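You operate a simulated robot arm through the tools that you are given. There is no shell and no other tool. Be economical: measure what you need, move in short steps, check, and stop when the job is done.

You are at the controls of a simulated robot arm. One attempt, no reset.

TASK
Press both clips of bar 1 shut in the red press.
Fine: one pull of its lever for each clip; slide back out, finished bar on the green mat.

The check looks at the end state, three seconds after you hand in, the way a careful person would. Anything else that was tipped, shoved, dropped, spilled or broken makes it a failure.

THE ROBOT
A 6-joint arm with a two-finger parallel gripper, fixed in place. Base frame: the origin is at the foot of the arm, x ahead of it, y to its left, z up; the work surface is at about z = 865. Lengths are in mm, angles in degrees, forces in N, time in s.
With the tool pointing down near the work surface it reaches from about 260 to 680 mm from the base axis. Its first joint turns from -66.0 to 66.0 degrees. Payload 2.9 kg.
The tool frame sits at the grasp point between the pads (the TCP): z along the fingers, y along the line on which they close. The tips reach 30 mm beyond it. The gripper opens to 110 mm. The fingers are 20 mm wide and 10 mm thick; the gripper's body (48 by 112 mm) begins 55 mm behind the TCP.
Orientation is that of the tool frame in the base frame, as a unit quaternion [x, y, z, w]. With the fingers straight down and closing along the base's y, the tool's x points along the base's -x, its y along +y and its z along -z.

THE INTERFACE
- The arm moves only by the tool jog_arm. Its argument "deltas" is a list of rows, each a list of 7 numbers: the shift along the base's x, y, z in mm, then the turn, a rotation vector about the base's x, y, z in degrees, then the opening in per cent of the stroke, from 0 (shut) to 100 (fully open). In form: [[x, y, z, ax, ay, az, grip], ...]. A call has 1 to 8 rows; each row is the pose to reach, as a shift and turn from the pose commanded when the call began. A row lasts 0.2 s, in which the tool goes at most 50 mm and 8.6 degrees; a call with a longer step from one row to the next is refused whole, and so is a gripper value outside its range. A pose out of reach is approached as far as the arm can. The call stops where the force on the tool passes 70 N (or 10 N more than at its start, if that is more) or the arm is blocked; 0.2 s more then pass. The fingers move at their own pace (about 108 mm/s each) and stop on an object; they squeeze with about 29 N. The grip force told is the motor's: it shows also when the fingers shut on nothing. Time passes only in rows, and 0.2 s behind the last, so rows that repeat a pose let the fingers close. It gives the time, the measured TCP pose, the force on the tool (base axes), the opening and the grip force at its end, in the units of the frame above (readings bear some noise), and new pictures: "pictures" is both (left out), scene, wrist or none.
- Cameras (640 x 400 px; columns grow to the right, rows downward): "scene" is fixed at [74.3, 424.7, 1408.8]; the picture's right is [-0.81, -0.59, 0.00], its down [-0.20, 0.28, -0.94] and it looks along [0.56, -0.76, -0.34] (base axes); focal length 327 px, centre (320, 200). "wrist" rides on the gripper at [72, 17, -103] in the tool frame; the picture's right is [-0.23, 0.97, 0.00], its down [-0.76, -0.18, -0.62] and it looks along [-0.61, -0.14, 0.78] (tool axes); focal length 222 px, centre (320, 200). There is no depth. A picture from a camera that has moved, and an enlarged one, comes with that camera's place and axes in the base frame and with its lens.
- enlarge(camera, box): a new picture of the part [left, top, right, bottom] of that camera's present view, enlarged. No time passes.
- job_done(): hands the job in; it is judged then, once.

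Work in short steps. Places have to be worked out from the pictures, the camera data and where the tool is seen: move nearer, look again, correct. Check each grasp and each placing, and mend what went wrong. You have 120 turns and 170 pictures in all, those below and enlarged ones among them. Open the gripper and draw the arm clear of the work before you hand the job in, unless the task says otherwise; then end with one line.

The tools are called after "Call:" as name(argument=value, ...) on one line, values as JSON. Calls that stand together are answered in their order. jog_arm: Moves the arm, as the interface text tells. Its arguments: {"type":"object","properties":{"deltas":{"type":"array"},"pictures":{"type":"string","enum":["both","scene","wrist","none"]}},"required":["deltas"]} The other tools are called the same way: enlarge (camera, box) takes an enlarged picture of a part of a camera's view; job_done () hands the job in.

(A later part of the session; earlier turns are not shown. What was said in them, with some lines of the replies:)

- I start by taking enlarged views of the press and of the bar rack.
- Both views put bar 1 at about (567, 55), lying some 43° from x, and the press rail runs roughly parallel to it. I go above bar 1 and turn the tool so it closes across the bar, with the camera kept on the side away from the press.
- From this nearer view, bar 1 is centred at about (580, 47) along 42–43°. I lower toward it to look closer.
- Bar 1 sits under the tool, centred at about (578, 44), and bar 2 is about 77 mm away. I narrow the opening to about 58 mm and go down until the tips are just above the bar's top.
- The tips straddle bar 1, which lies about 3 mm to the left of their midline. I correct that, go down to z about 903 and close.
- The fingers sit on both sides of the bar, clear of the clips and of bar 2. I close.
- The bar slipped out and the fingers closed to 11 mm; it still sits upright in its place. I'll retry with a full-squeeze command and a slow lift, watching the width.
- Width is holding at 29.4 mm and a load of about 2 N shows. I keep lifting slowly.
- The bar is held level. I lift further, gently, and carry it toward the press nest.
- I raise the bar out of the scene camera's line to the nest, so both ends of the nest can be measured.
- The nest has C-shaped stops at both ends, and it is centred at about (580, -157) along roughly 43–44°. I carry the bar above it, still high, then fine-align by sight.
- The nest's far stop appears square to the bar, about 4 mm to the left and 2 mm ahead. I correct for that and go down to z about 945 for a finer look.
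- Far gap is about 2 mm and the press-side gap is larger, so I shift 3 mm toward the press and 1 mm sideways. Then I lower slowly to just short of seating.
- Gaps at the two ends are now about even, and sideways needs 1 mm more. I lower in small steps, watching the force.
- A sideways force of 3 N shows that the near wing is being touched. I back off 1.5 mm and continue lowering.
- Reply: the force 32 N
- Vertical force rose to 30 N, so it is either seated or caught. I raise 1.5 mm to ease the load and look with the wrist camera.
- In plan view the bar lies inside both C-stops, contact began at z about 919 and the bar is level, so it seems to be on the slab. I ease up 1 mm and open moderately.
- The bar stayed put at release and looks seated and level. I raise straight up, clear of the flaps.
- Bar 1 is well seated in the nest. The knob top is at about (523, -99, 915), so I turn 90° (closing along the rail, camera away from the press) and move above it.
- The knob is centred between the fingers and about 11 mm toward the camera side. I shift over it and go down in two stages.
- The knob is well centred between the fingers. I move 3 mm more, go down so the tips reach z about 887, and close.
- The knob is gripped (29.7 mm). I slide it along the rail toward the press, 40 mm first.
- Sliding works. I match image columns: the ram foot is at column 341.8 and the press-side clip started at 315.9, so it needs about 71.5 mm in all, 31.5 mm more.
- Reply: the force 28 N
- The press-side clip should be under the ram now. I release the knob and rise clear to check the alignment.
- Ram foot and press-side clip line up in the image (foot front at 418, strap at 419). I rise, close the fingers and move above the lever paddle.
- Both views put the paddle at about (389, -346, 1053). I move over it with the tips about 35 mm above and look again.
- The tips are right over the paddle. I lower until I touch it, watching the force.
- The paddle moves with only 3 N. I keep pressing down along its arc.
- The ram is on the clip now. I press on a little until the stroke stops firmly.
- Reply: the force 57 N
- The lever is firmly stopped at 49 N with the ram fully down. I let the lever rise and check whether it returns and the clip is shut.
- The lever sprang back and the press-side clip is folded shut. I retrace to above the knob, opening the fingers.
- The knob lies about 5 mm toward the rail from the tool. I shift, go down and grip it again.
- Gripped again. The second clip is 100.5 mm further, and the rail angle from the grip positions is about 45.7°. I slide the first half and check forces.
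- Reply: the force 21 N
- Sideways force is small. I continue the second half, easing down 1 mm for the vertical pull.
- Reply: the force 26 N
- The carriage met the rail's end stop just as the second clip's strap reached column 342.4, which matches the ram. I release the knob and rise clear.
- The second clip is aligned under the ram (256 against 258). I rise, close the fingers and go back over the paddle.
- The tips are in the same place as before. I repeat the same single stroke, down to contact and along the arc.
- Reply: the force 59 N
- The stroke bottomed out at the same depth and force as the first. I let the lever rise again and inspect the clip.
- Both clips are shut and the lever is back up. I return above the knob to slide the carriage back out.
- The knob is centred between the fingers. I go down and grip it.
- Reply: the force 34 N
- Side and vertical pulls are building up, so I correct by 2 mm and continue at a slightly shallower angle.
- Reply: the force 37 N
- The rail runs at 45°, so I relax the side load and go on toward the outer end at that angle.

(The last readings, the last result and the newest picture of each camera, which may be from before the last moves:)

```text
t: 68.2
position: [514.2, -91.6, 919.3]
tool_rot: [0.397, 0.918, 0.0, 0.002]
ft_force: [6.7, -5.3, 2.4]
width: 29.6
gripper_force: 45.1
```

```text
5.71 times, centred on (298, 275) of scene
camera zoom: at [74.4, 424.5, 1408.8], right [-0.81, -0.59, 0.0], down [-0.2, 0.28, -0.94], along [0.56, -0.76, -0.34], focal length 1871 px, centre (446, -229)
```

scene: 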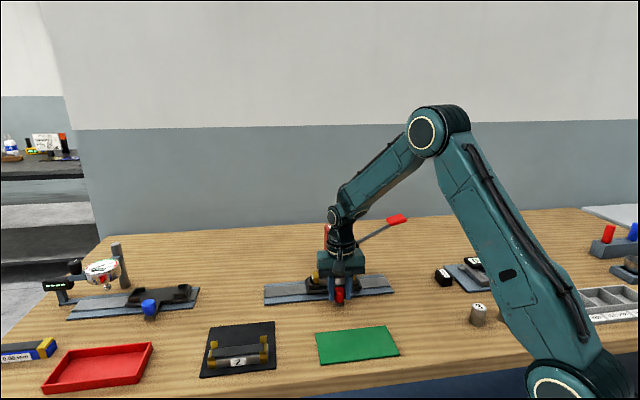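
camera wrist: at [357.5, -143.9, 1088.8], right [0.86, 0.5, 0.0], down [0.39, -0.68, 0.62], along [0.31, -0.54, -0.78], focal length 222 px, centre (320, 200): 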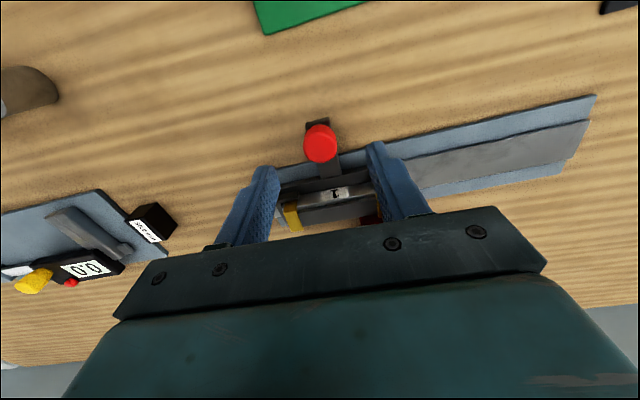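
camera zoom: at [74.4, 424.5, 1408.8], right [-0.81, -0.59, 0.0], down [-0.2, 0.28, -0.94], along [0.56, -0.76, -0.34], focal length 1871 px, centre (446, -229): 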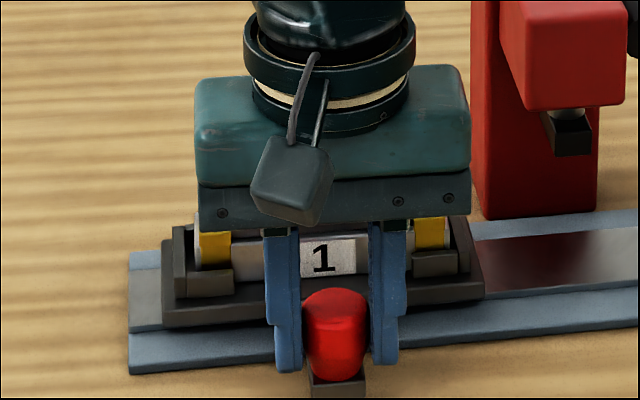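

The carriage is about 2 mm short of where it started. I push gently to the outer stop, then release and rise.

Call:
jog_arm(deltas=[[0.8, 0.8, 0, 0, 0, 0, 0], [1.6, 1.6, 0, 0, 0, 0, 0], [2, 2, 0, 0, 0, 0, 0]], pictures="none")

Call:
jog_arm(deltas=[[0, 0, 0, 0, 0, 0, 20], [0, 0, 0, 0, 0, 0, 55], [0, 0, 0, 0, 0, 0, 55], [0, 0, 15, 0, 0, 0, 55], [0, 0, 40, 0, 0, 0, 55], [0, 0, 80, 0, 0, 0, 55], [0, 0, 120, 0, 0, 0, 55]], pictures="none")

Call:
enlarge(camera="scene", box=[260, 260, 340, 310])

```text
t: 69.0
position: [515.1, -91.4, 920.4]
tool_rot: [0.398, 0.917, -0.001, 0.001]
ft_force: [6.9, -19.0, -2.0]
width: 29.6
gripper_force: 45.2
```

```text
t: 70.6
position: [513.7, -88.1, 1040.1]
tool_rot: [0.396, 0.918, -0.002, 0.0]
ft_force: [-0.4, -1.5, 0.7]
width: 60.4
gripper_force: 0.0
```

```text
8.00 times, centred on (300, 285) of scene
camera zoom: at [74.3, 424.7, 1408.8], right [-0.81, -0.59, 0.0], down [-0.2, 0.28, -0.94], along [0.56, -0.76, -0.34], focal length 2619 px, centre (480, -480)
```

zoom: 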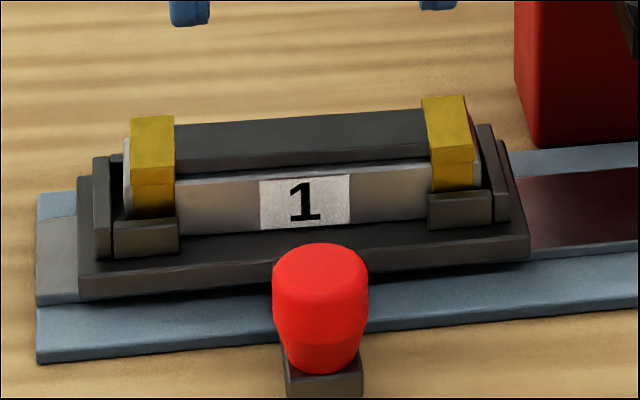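

The carriage is back exactly at its start with both clips shut. I turn the tool back to close across the bar and move above it.

Call:
jog_arm(deltas=[[7, -7, 0, 0, 0, -8.5, 47], [15, -15, 0, 0, 0, -17, 47], [23, -24, 0, 0, 0, -25.5, 47], [31, -33, 0, 0, 0, -34, 47], [39, -42, 0, 0, 0, -42.5, 47], [47, -51, 0, 0, 0, -51, 47], [55, -60, 0, 0, 0, -59.5, 47], [61.5, -66.5, 0, 0, 0, -68, 47]], pictures="none")

Call:
jog_arm(deltas=[[0, 0, -15, 0, 0, -8.5, 47], [0, 0, -35, 0, 0, -16, 47], [0, 0, -60, 0, 0, -21, 47], [0, 0, -75, 0, 0, -21, 47], [0, 0, -75, 0, 0, -21, 47]])

Call:
enlarge(camera="scene", box=[260, 250, 340, 310])

Call:
enlarge(camera="wrist", box=[200, 50, 440, 200])

```text
t: 72.4
position: [575.8, -155.7, 1038.8]
tool_rot: [0.843, 0.538, 0.0, -0.001]
ft_force: [0.2, 0.2, 0.5]
width: 52.0
gripper_force: 0.1
```

```text
t: 73.6
position: [576.9, -154.0, 962.8]
tool_rot: [0.926, 0.377, 0.001, 0.0]
ft_force: [0.0, 1.2, -0.9]
width: 51.9
gripper_force: 0.0
camera wrist: at [640.7, -117.2, 1066.3], right [0.52, -0.86, 0.0], down [-0.67, -0.41, 0.62], along [-0.53, -0.32, -0.78], focal length 222 px, centre (320, 200)
```

scene: 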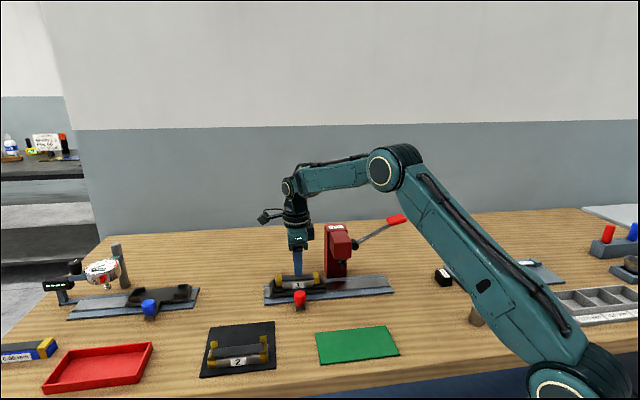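
wrist: 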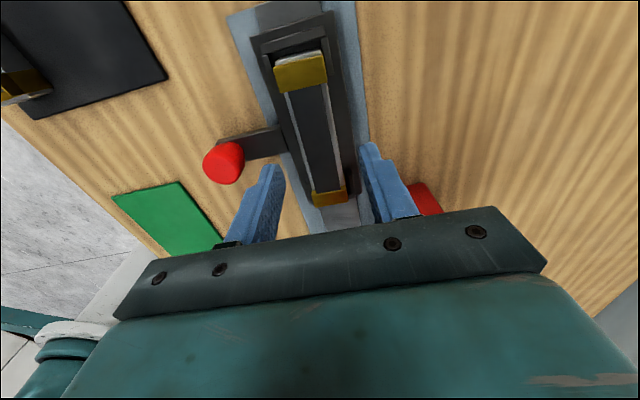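

```text
6.67 times, centred on (300, 280) of scene
camera zoom: at [74.3, 424.7, 1408.8], right [-0.81, -0.59, 0.0], down [-0.2, 0.28, -0.94], along [0.56, -0.76, -0.34], focal length 2182 px, centre (453, -333)
```

zoom: 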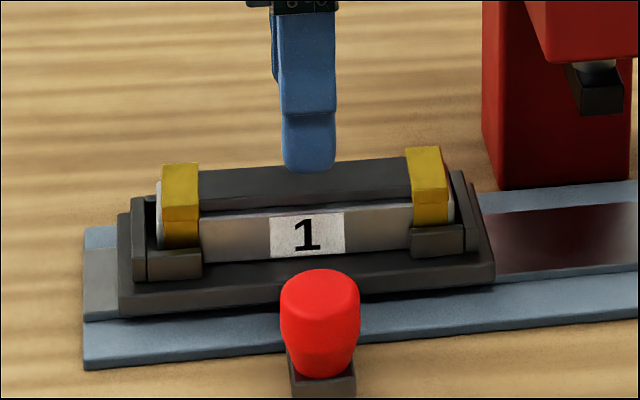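

```text
2.67 times, centred on (320, 125) of wrist
camera zoom: at [640.7, -117.2, 1066.3], right [0.52, -0.86, 0.0], down [-0.67, -0.41, 0.62], along [-0.53, -0.32, -0.78], focal length 592 px, centre (320, 400)
```

zoom: 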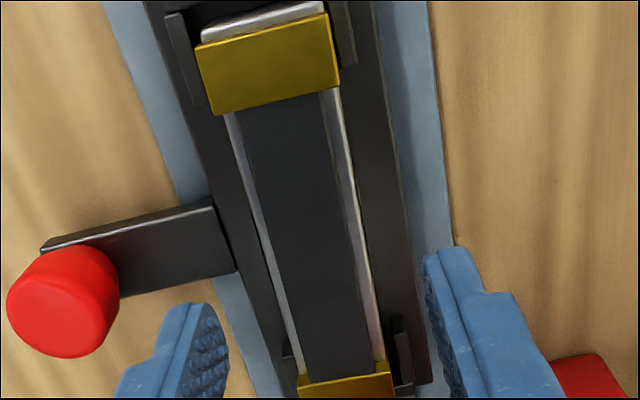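

The fingers are centred on the bar both ways. I go down to z 919 and close.

Call:
jog_arm(deltas=[[0, 0, -15, 0, 0, 0, 47], [0, 0, -30, 0, 0, 0, 47], [0, 0, -43.5, 0, 0, 0, 47], [0, 0, -43.5, 0, 0, 0, 47]], pictures="none")

Call:
jog_arm(deltas=[[0, 0, 0, 0, 0, 0, 0], [0, 0, 0, 0, 0, 0, 0], [0, 0, 0, 0, 0, 0, 0], [0, 0, 0, 0, 0, 0, 0]], pictures="none")

Call:
jog_arm(deltas=[[0, 0, 1, 0, 0, 0, 0], [0, 0, 3, 0, 0, 0, 0], [0, 0, 6, 0, 0, 0, 0], [0, 0, 10, 0, 0, 0, 0], [0, 0, 15, 0, 0, 0, 0], [0, 0, 21, 0, 0, 0, 0]], pictures="none")

Call:
enlarge(camera="scene", box=[260, 250, 340, 310])

```text
t: 74.6
position: [574.5, -153.6, 920.6]
tool_rot: [0.926, 0.378, 0.001, -0.001]
ft_force: [0.1, -0.9, -0.5]
width: 51.8
gripper_force: 0.1
```

```text
t: 75.6
position: [574.6, -154.1, 919.4]
tool_rot: [0.926, 0.378, 0.0, -0.001]
ft_force: [-0.1, 0.4, 0.4]
width: 29.8
gripper_force: 28.9
```

```text
t: 77.0
position: [576.3, -154.0, 942.6]
tool_rot: [0.926, 0.377, 0.0, -0.001]
ft_force: [-0.1, -0.6, -1.5]
width: 29.7
gripper_force: 29.0
```

```text
6.67 times, centred on (300, 280) of scene
camera zoom: at [74.3, 424.7, 1408.8], right [-0.81, -0.59, 0.0], down [-0.2, 0.28, -0.94], along [0.56, -0.76, -0.34], focal length 2182 px, centre (453, -333)
```

zoom: 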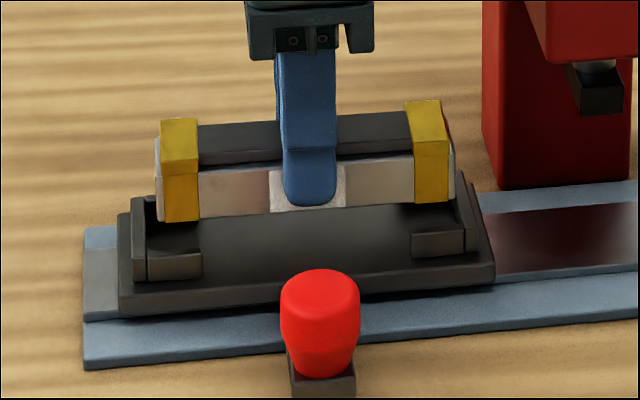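

The finished bar is held. The green mat is centred at about (346, -82) with its long side at about 45°, so I lift more and carry the bar there.

Call:
jog_arm(deltas=[[0, 0, 8, 0, 0, 0, 0], [0, 0, 22, 0, 0, 0, 0], [-4, 1, 38, 0, 0, 0, 0], [-14, 4, 50, 0, 0, 0, 0], [-30, 9, 55, 0, 0, 0, 0], [-50, 15, 55, 0, 0, 0, 0], [-72, 22, 55, 0, 0, 0, 0], [-94, 29, 55, 0, 0, 0, 0]], pictures="none")

Call:
jog_arm(deltas=[[-20, 6, 0, 0, 0, 0, 0], [-42, 13, 0, 0, 0, 0, 0], [-64, 20, -5, 0, 0, 0, 0], [-86, 27, -15, 0, 0, 0, 0], [-106, 33, -30, 0, 0, 0, 0], [-122, 38, -45, 0, 0, 0, 0], [-132, 41, -55, 0, 0, 0, 0], [-135, 42, -60, 0, 0, 0, 0]])

Call:
enlarge(camera="scene", box=[290, 290, 434, 380])

```text
t: 78.8
position: [481.1, -124.8, 997.9]
tool_rot: [0.926, 0.379, 0.0, 0.0]
ft_force: [-0.2, 0.0, -1.9]
width: 29.4
gripper_force: 29.0
```

```text
t: 80.6
position: [346.3, -84.5, 935.3]
tool_rot: [0.926, 0.378, 0.0, 0.0]
ft_force: [0.3, 0.0, -1.6]
width: 29.4
gripper_force: 28.6
camera wrist: at [410.1, -46.9, 1039.6], right [0.52, -0.85, 0.0], down [-0.67, -0.41, 0.62], along [-0.53, -0.32, -0.78], focal length 222 px, centre (320, 200)
```

scene: 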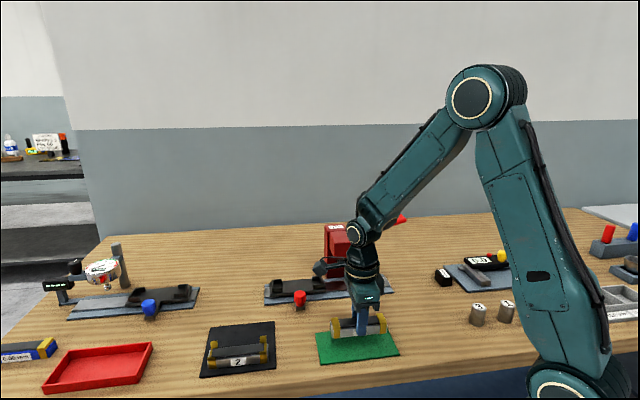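
wrist: 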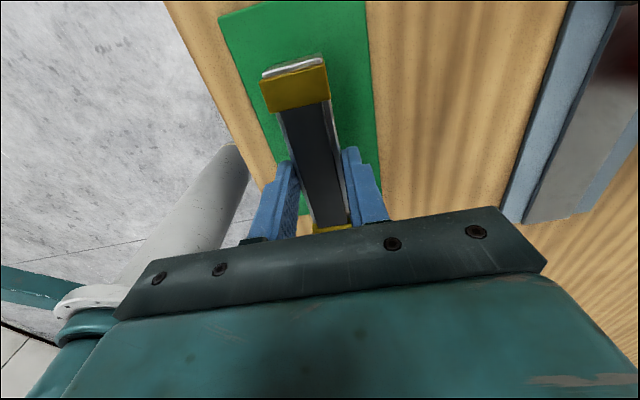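

```text
4.44 times, centred on (362, 335) of scene
camera zoom: at [74.3, 424.7, 1408.8], right [-0.81, -0.59, 0.0], down [-0.2, 0.28, -0.94], along [0.56, -0.76, -0.34], focal length 1455 px, centre (133, -400)
```

zoom: 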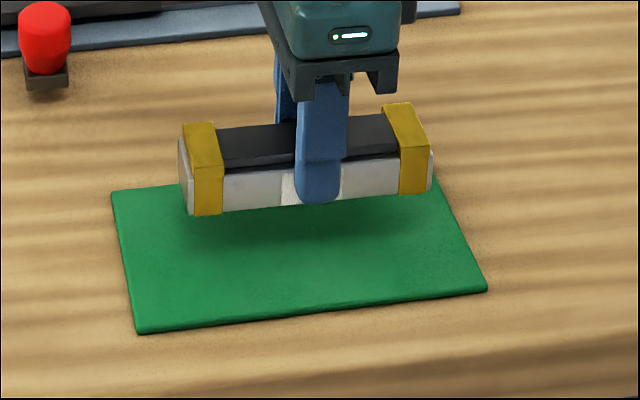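

The bar is centred over the mat with margin all round. I lower it gently to contact.

Call:
jog_arm(deltas=[[0, 0, -6, 0, 0, 0, 0], [0, 0, -14, 0, 0, 0, 0], [0, 0, -22, 0, 0, 0, 0], [0, 0, -29, 0, 0, 0, 0]], pictures="none")

Call:
jog_arm(deltas=[[0, 0, -1, 0, 0, 0, 0], [0, 0, -2, 0, 0, 0, 0]], pictures="none")

Call:
enlarge(camera="scene", box=[290, 290, 434, 380])

```text
t: 81.6
position: [346.5, -85.3, 907.1]
tool_rot: [0.926, 0.377, 0.0, 0.0]
ft_force: [0.5, 0.2, -1.0]
width: 29.6
gripper_force: 29.2
```

```text
t: 82.2
position: [346.0, -82.9, 904.9]
tool_rot: [0.926, 0.378, -0.002, 0.0]
ft_force: [-0.7, 0.5, -2.3]
width: 29.6
gripper_force: 28.6
```

```text
4.44 times, centred on (362, 335) of scene
camera zoom: at [74.3, 424.7, 1408.8], right [-0.81, -0.59, 0.0], down [-0.2, 0.28, -0.94], along [0.56, -0.76, -0.34], focal length 1455 px, centre (133, -400)
```

zoom: 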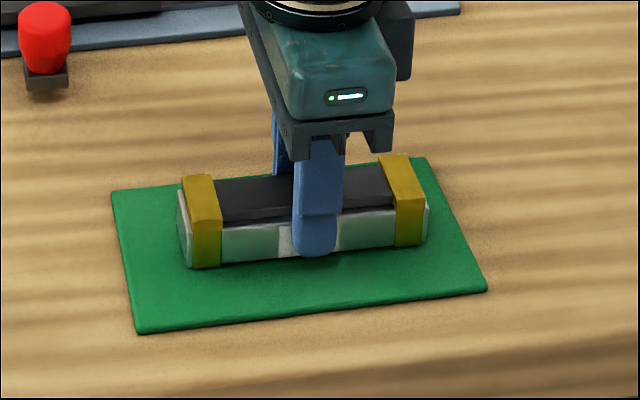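

Still about 2 mm above the mat, well inside it. I lower in 1 mm steps.

Call:
jog_arm(deltas=[[0, 0, -1, 0, 0, 0, 0], [0, 0, -2, 0, 0, 0, 0]], pictures="none")

Call:
jog_arm(deltas=[[0, 0, -0.5, 0, 0, 0, 0], [0, 0, -1.2, 0, 0, 0, 0]], pictures="none")

```text
t: 82.8
position: [347.1, -83.8, 904.1]
tool_rot: [0.926, 0.377, 0.0, -0.001]
ft_force: [-0.4, -0.3, -2.2]
width: 29.6
gripper_force: 28.9
```

```text
t: 83.4
position: [347.1, -82.7, 903.7]
tool_rot: [0.926, 0.378, 0.0, 0.0]
ft_force: [-3.5, 2.2, 18.3]
width: 29.7
gripper_force: 29.1
```

The bar touches down (18 N). I release, with a small lift to unload, and rise straight up.

Call:
jog_arm(deltas=[[0, 0, 0.8, 0, 0, 0, 0], [0, 0, 0.8, 0, 0, 0, 35], [0, 0, 0.8, 0, 0, 0, 50], [0, 0, 0.8, 0, 0, 0, 50]], pictures="none")

Call:
jog_arm(deltas=[[0, 0, 8, 0, 0, 0, 50], [0, 0, 25, 0, 0, 0, 50], [0, 0, 60, 0, 0, 0, 50], [0, 0, 105, 0, 0, 0, 50], [0, 0, 150, 0, 0, 0, 50], [0, 0, 195, 0, 0, 0, 60], [0, 0, 240, 0, 0, 0, 100]])

Call:
enlarge(camera="scene", box=[290, 290, 434, 380])

Call:
enlarge(camera="scene", box=[190, 210, 430, 360])

```text
t: 84.4
position: [346.9, -83.3, 903.4]
tool_rot: [0.926, 0.377, -0.001, -0.001]
ft_force: [-0.2, 0.1, -0.2]
width: 54.8
gripper_force: 0.0
```

```text
t: 86.0
position: [348.8, -85.9, 1142.7]
tool_rot: [0.926, 0.378, -0.001, -0.002]
ft_force: [0.0, 0.6, 0.1]
width: 109.8
gripper_force: 0.0
camera wrist: at [413.0, -49.1, 1244.5], right [0.52, -0.85, 0.0], down [-0.67, -0.41, 0.62], along [-0.53, -0.32, -0.78], focal length 222 px, centre (320, 200)
```

scene: 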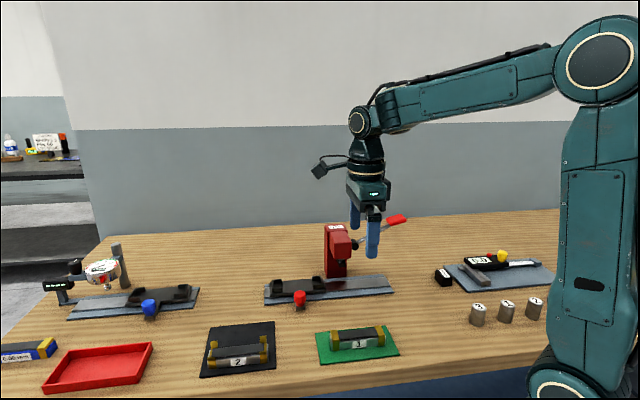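
wrist: 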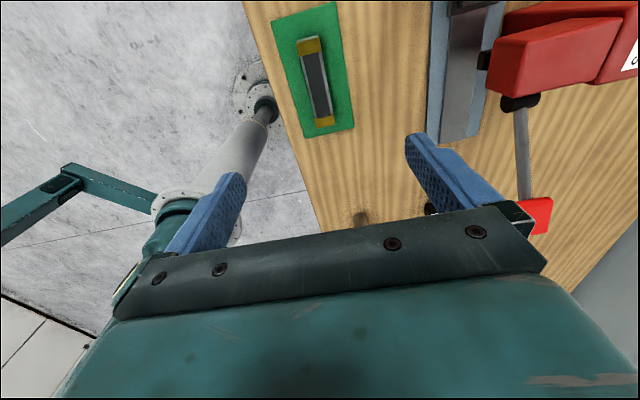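

```text
4.44 times, centred on (362, 335) of scene
camera zoom: at [74.3, 424.7, 1408.8], right [-0.81, -0.59, 0.0], down [-0.2, 0.28, -0.94], along [0.56, -0.76, -0.34], focal length 1455 px, centre (133, -400)
```

zoom: 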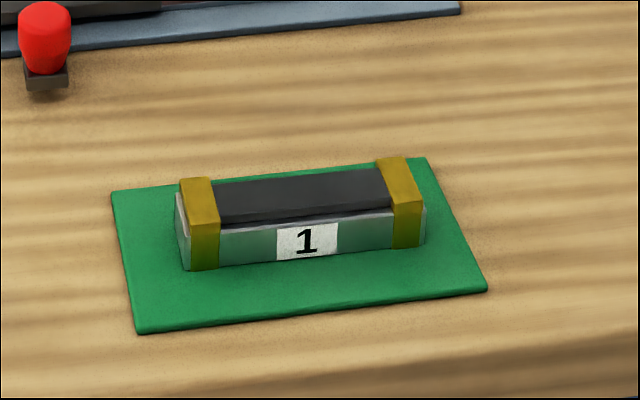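

```text
2.67 times, centred on (310, 285) of scene
camera zoom: at [74.3, 424.7, 1408.8], right [-0.81, -0.59, 0.0], down [-0.2, 0.28, -0.94], along [0.56, -0.76, -0.34], focal length 873 px, centre (347, -27)
```

zoom: 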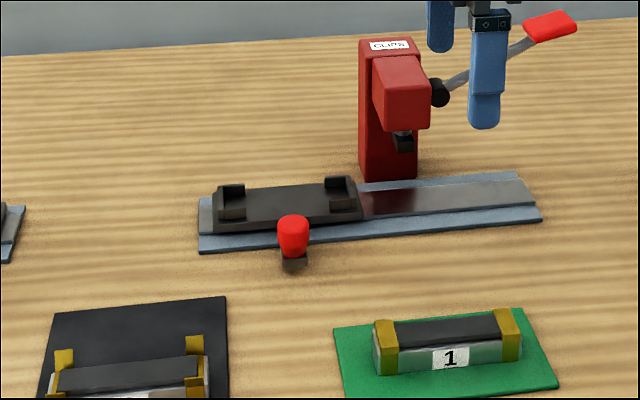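

Bar 1 lies flat on the green mat with both clips shut. The carriage is back out, the lever is up, bar 2 is untouched, and the arm is open and clear, so I hand in.

Call:
job_done()

```text
The job is handed in.
```

Bar 1 has both clips pressed shut, one lever pull each. It lies flat on the green mat, the carriage is back at its outer stop, and nothing else appears disturbed in the last pictures.
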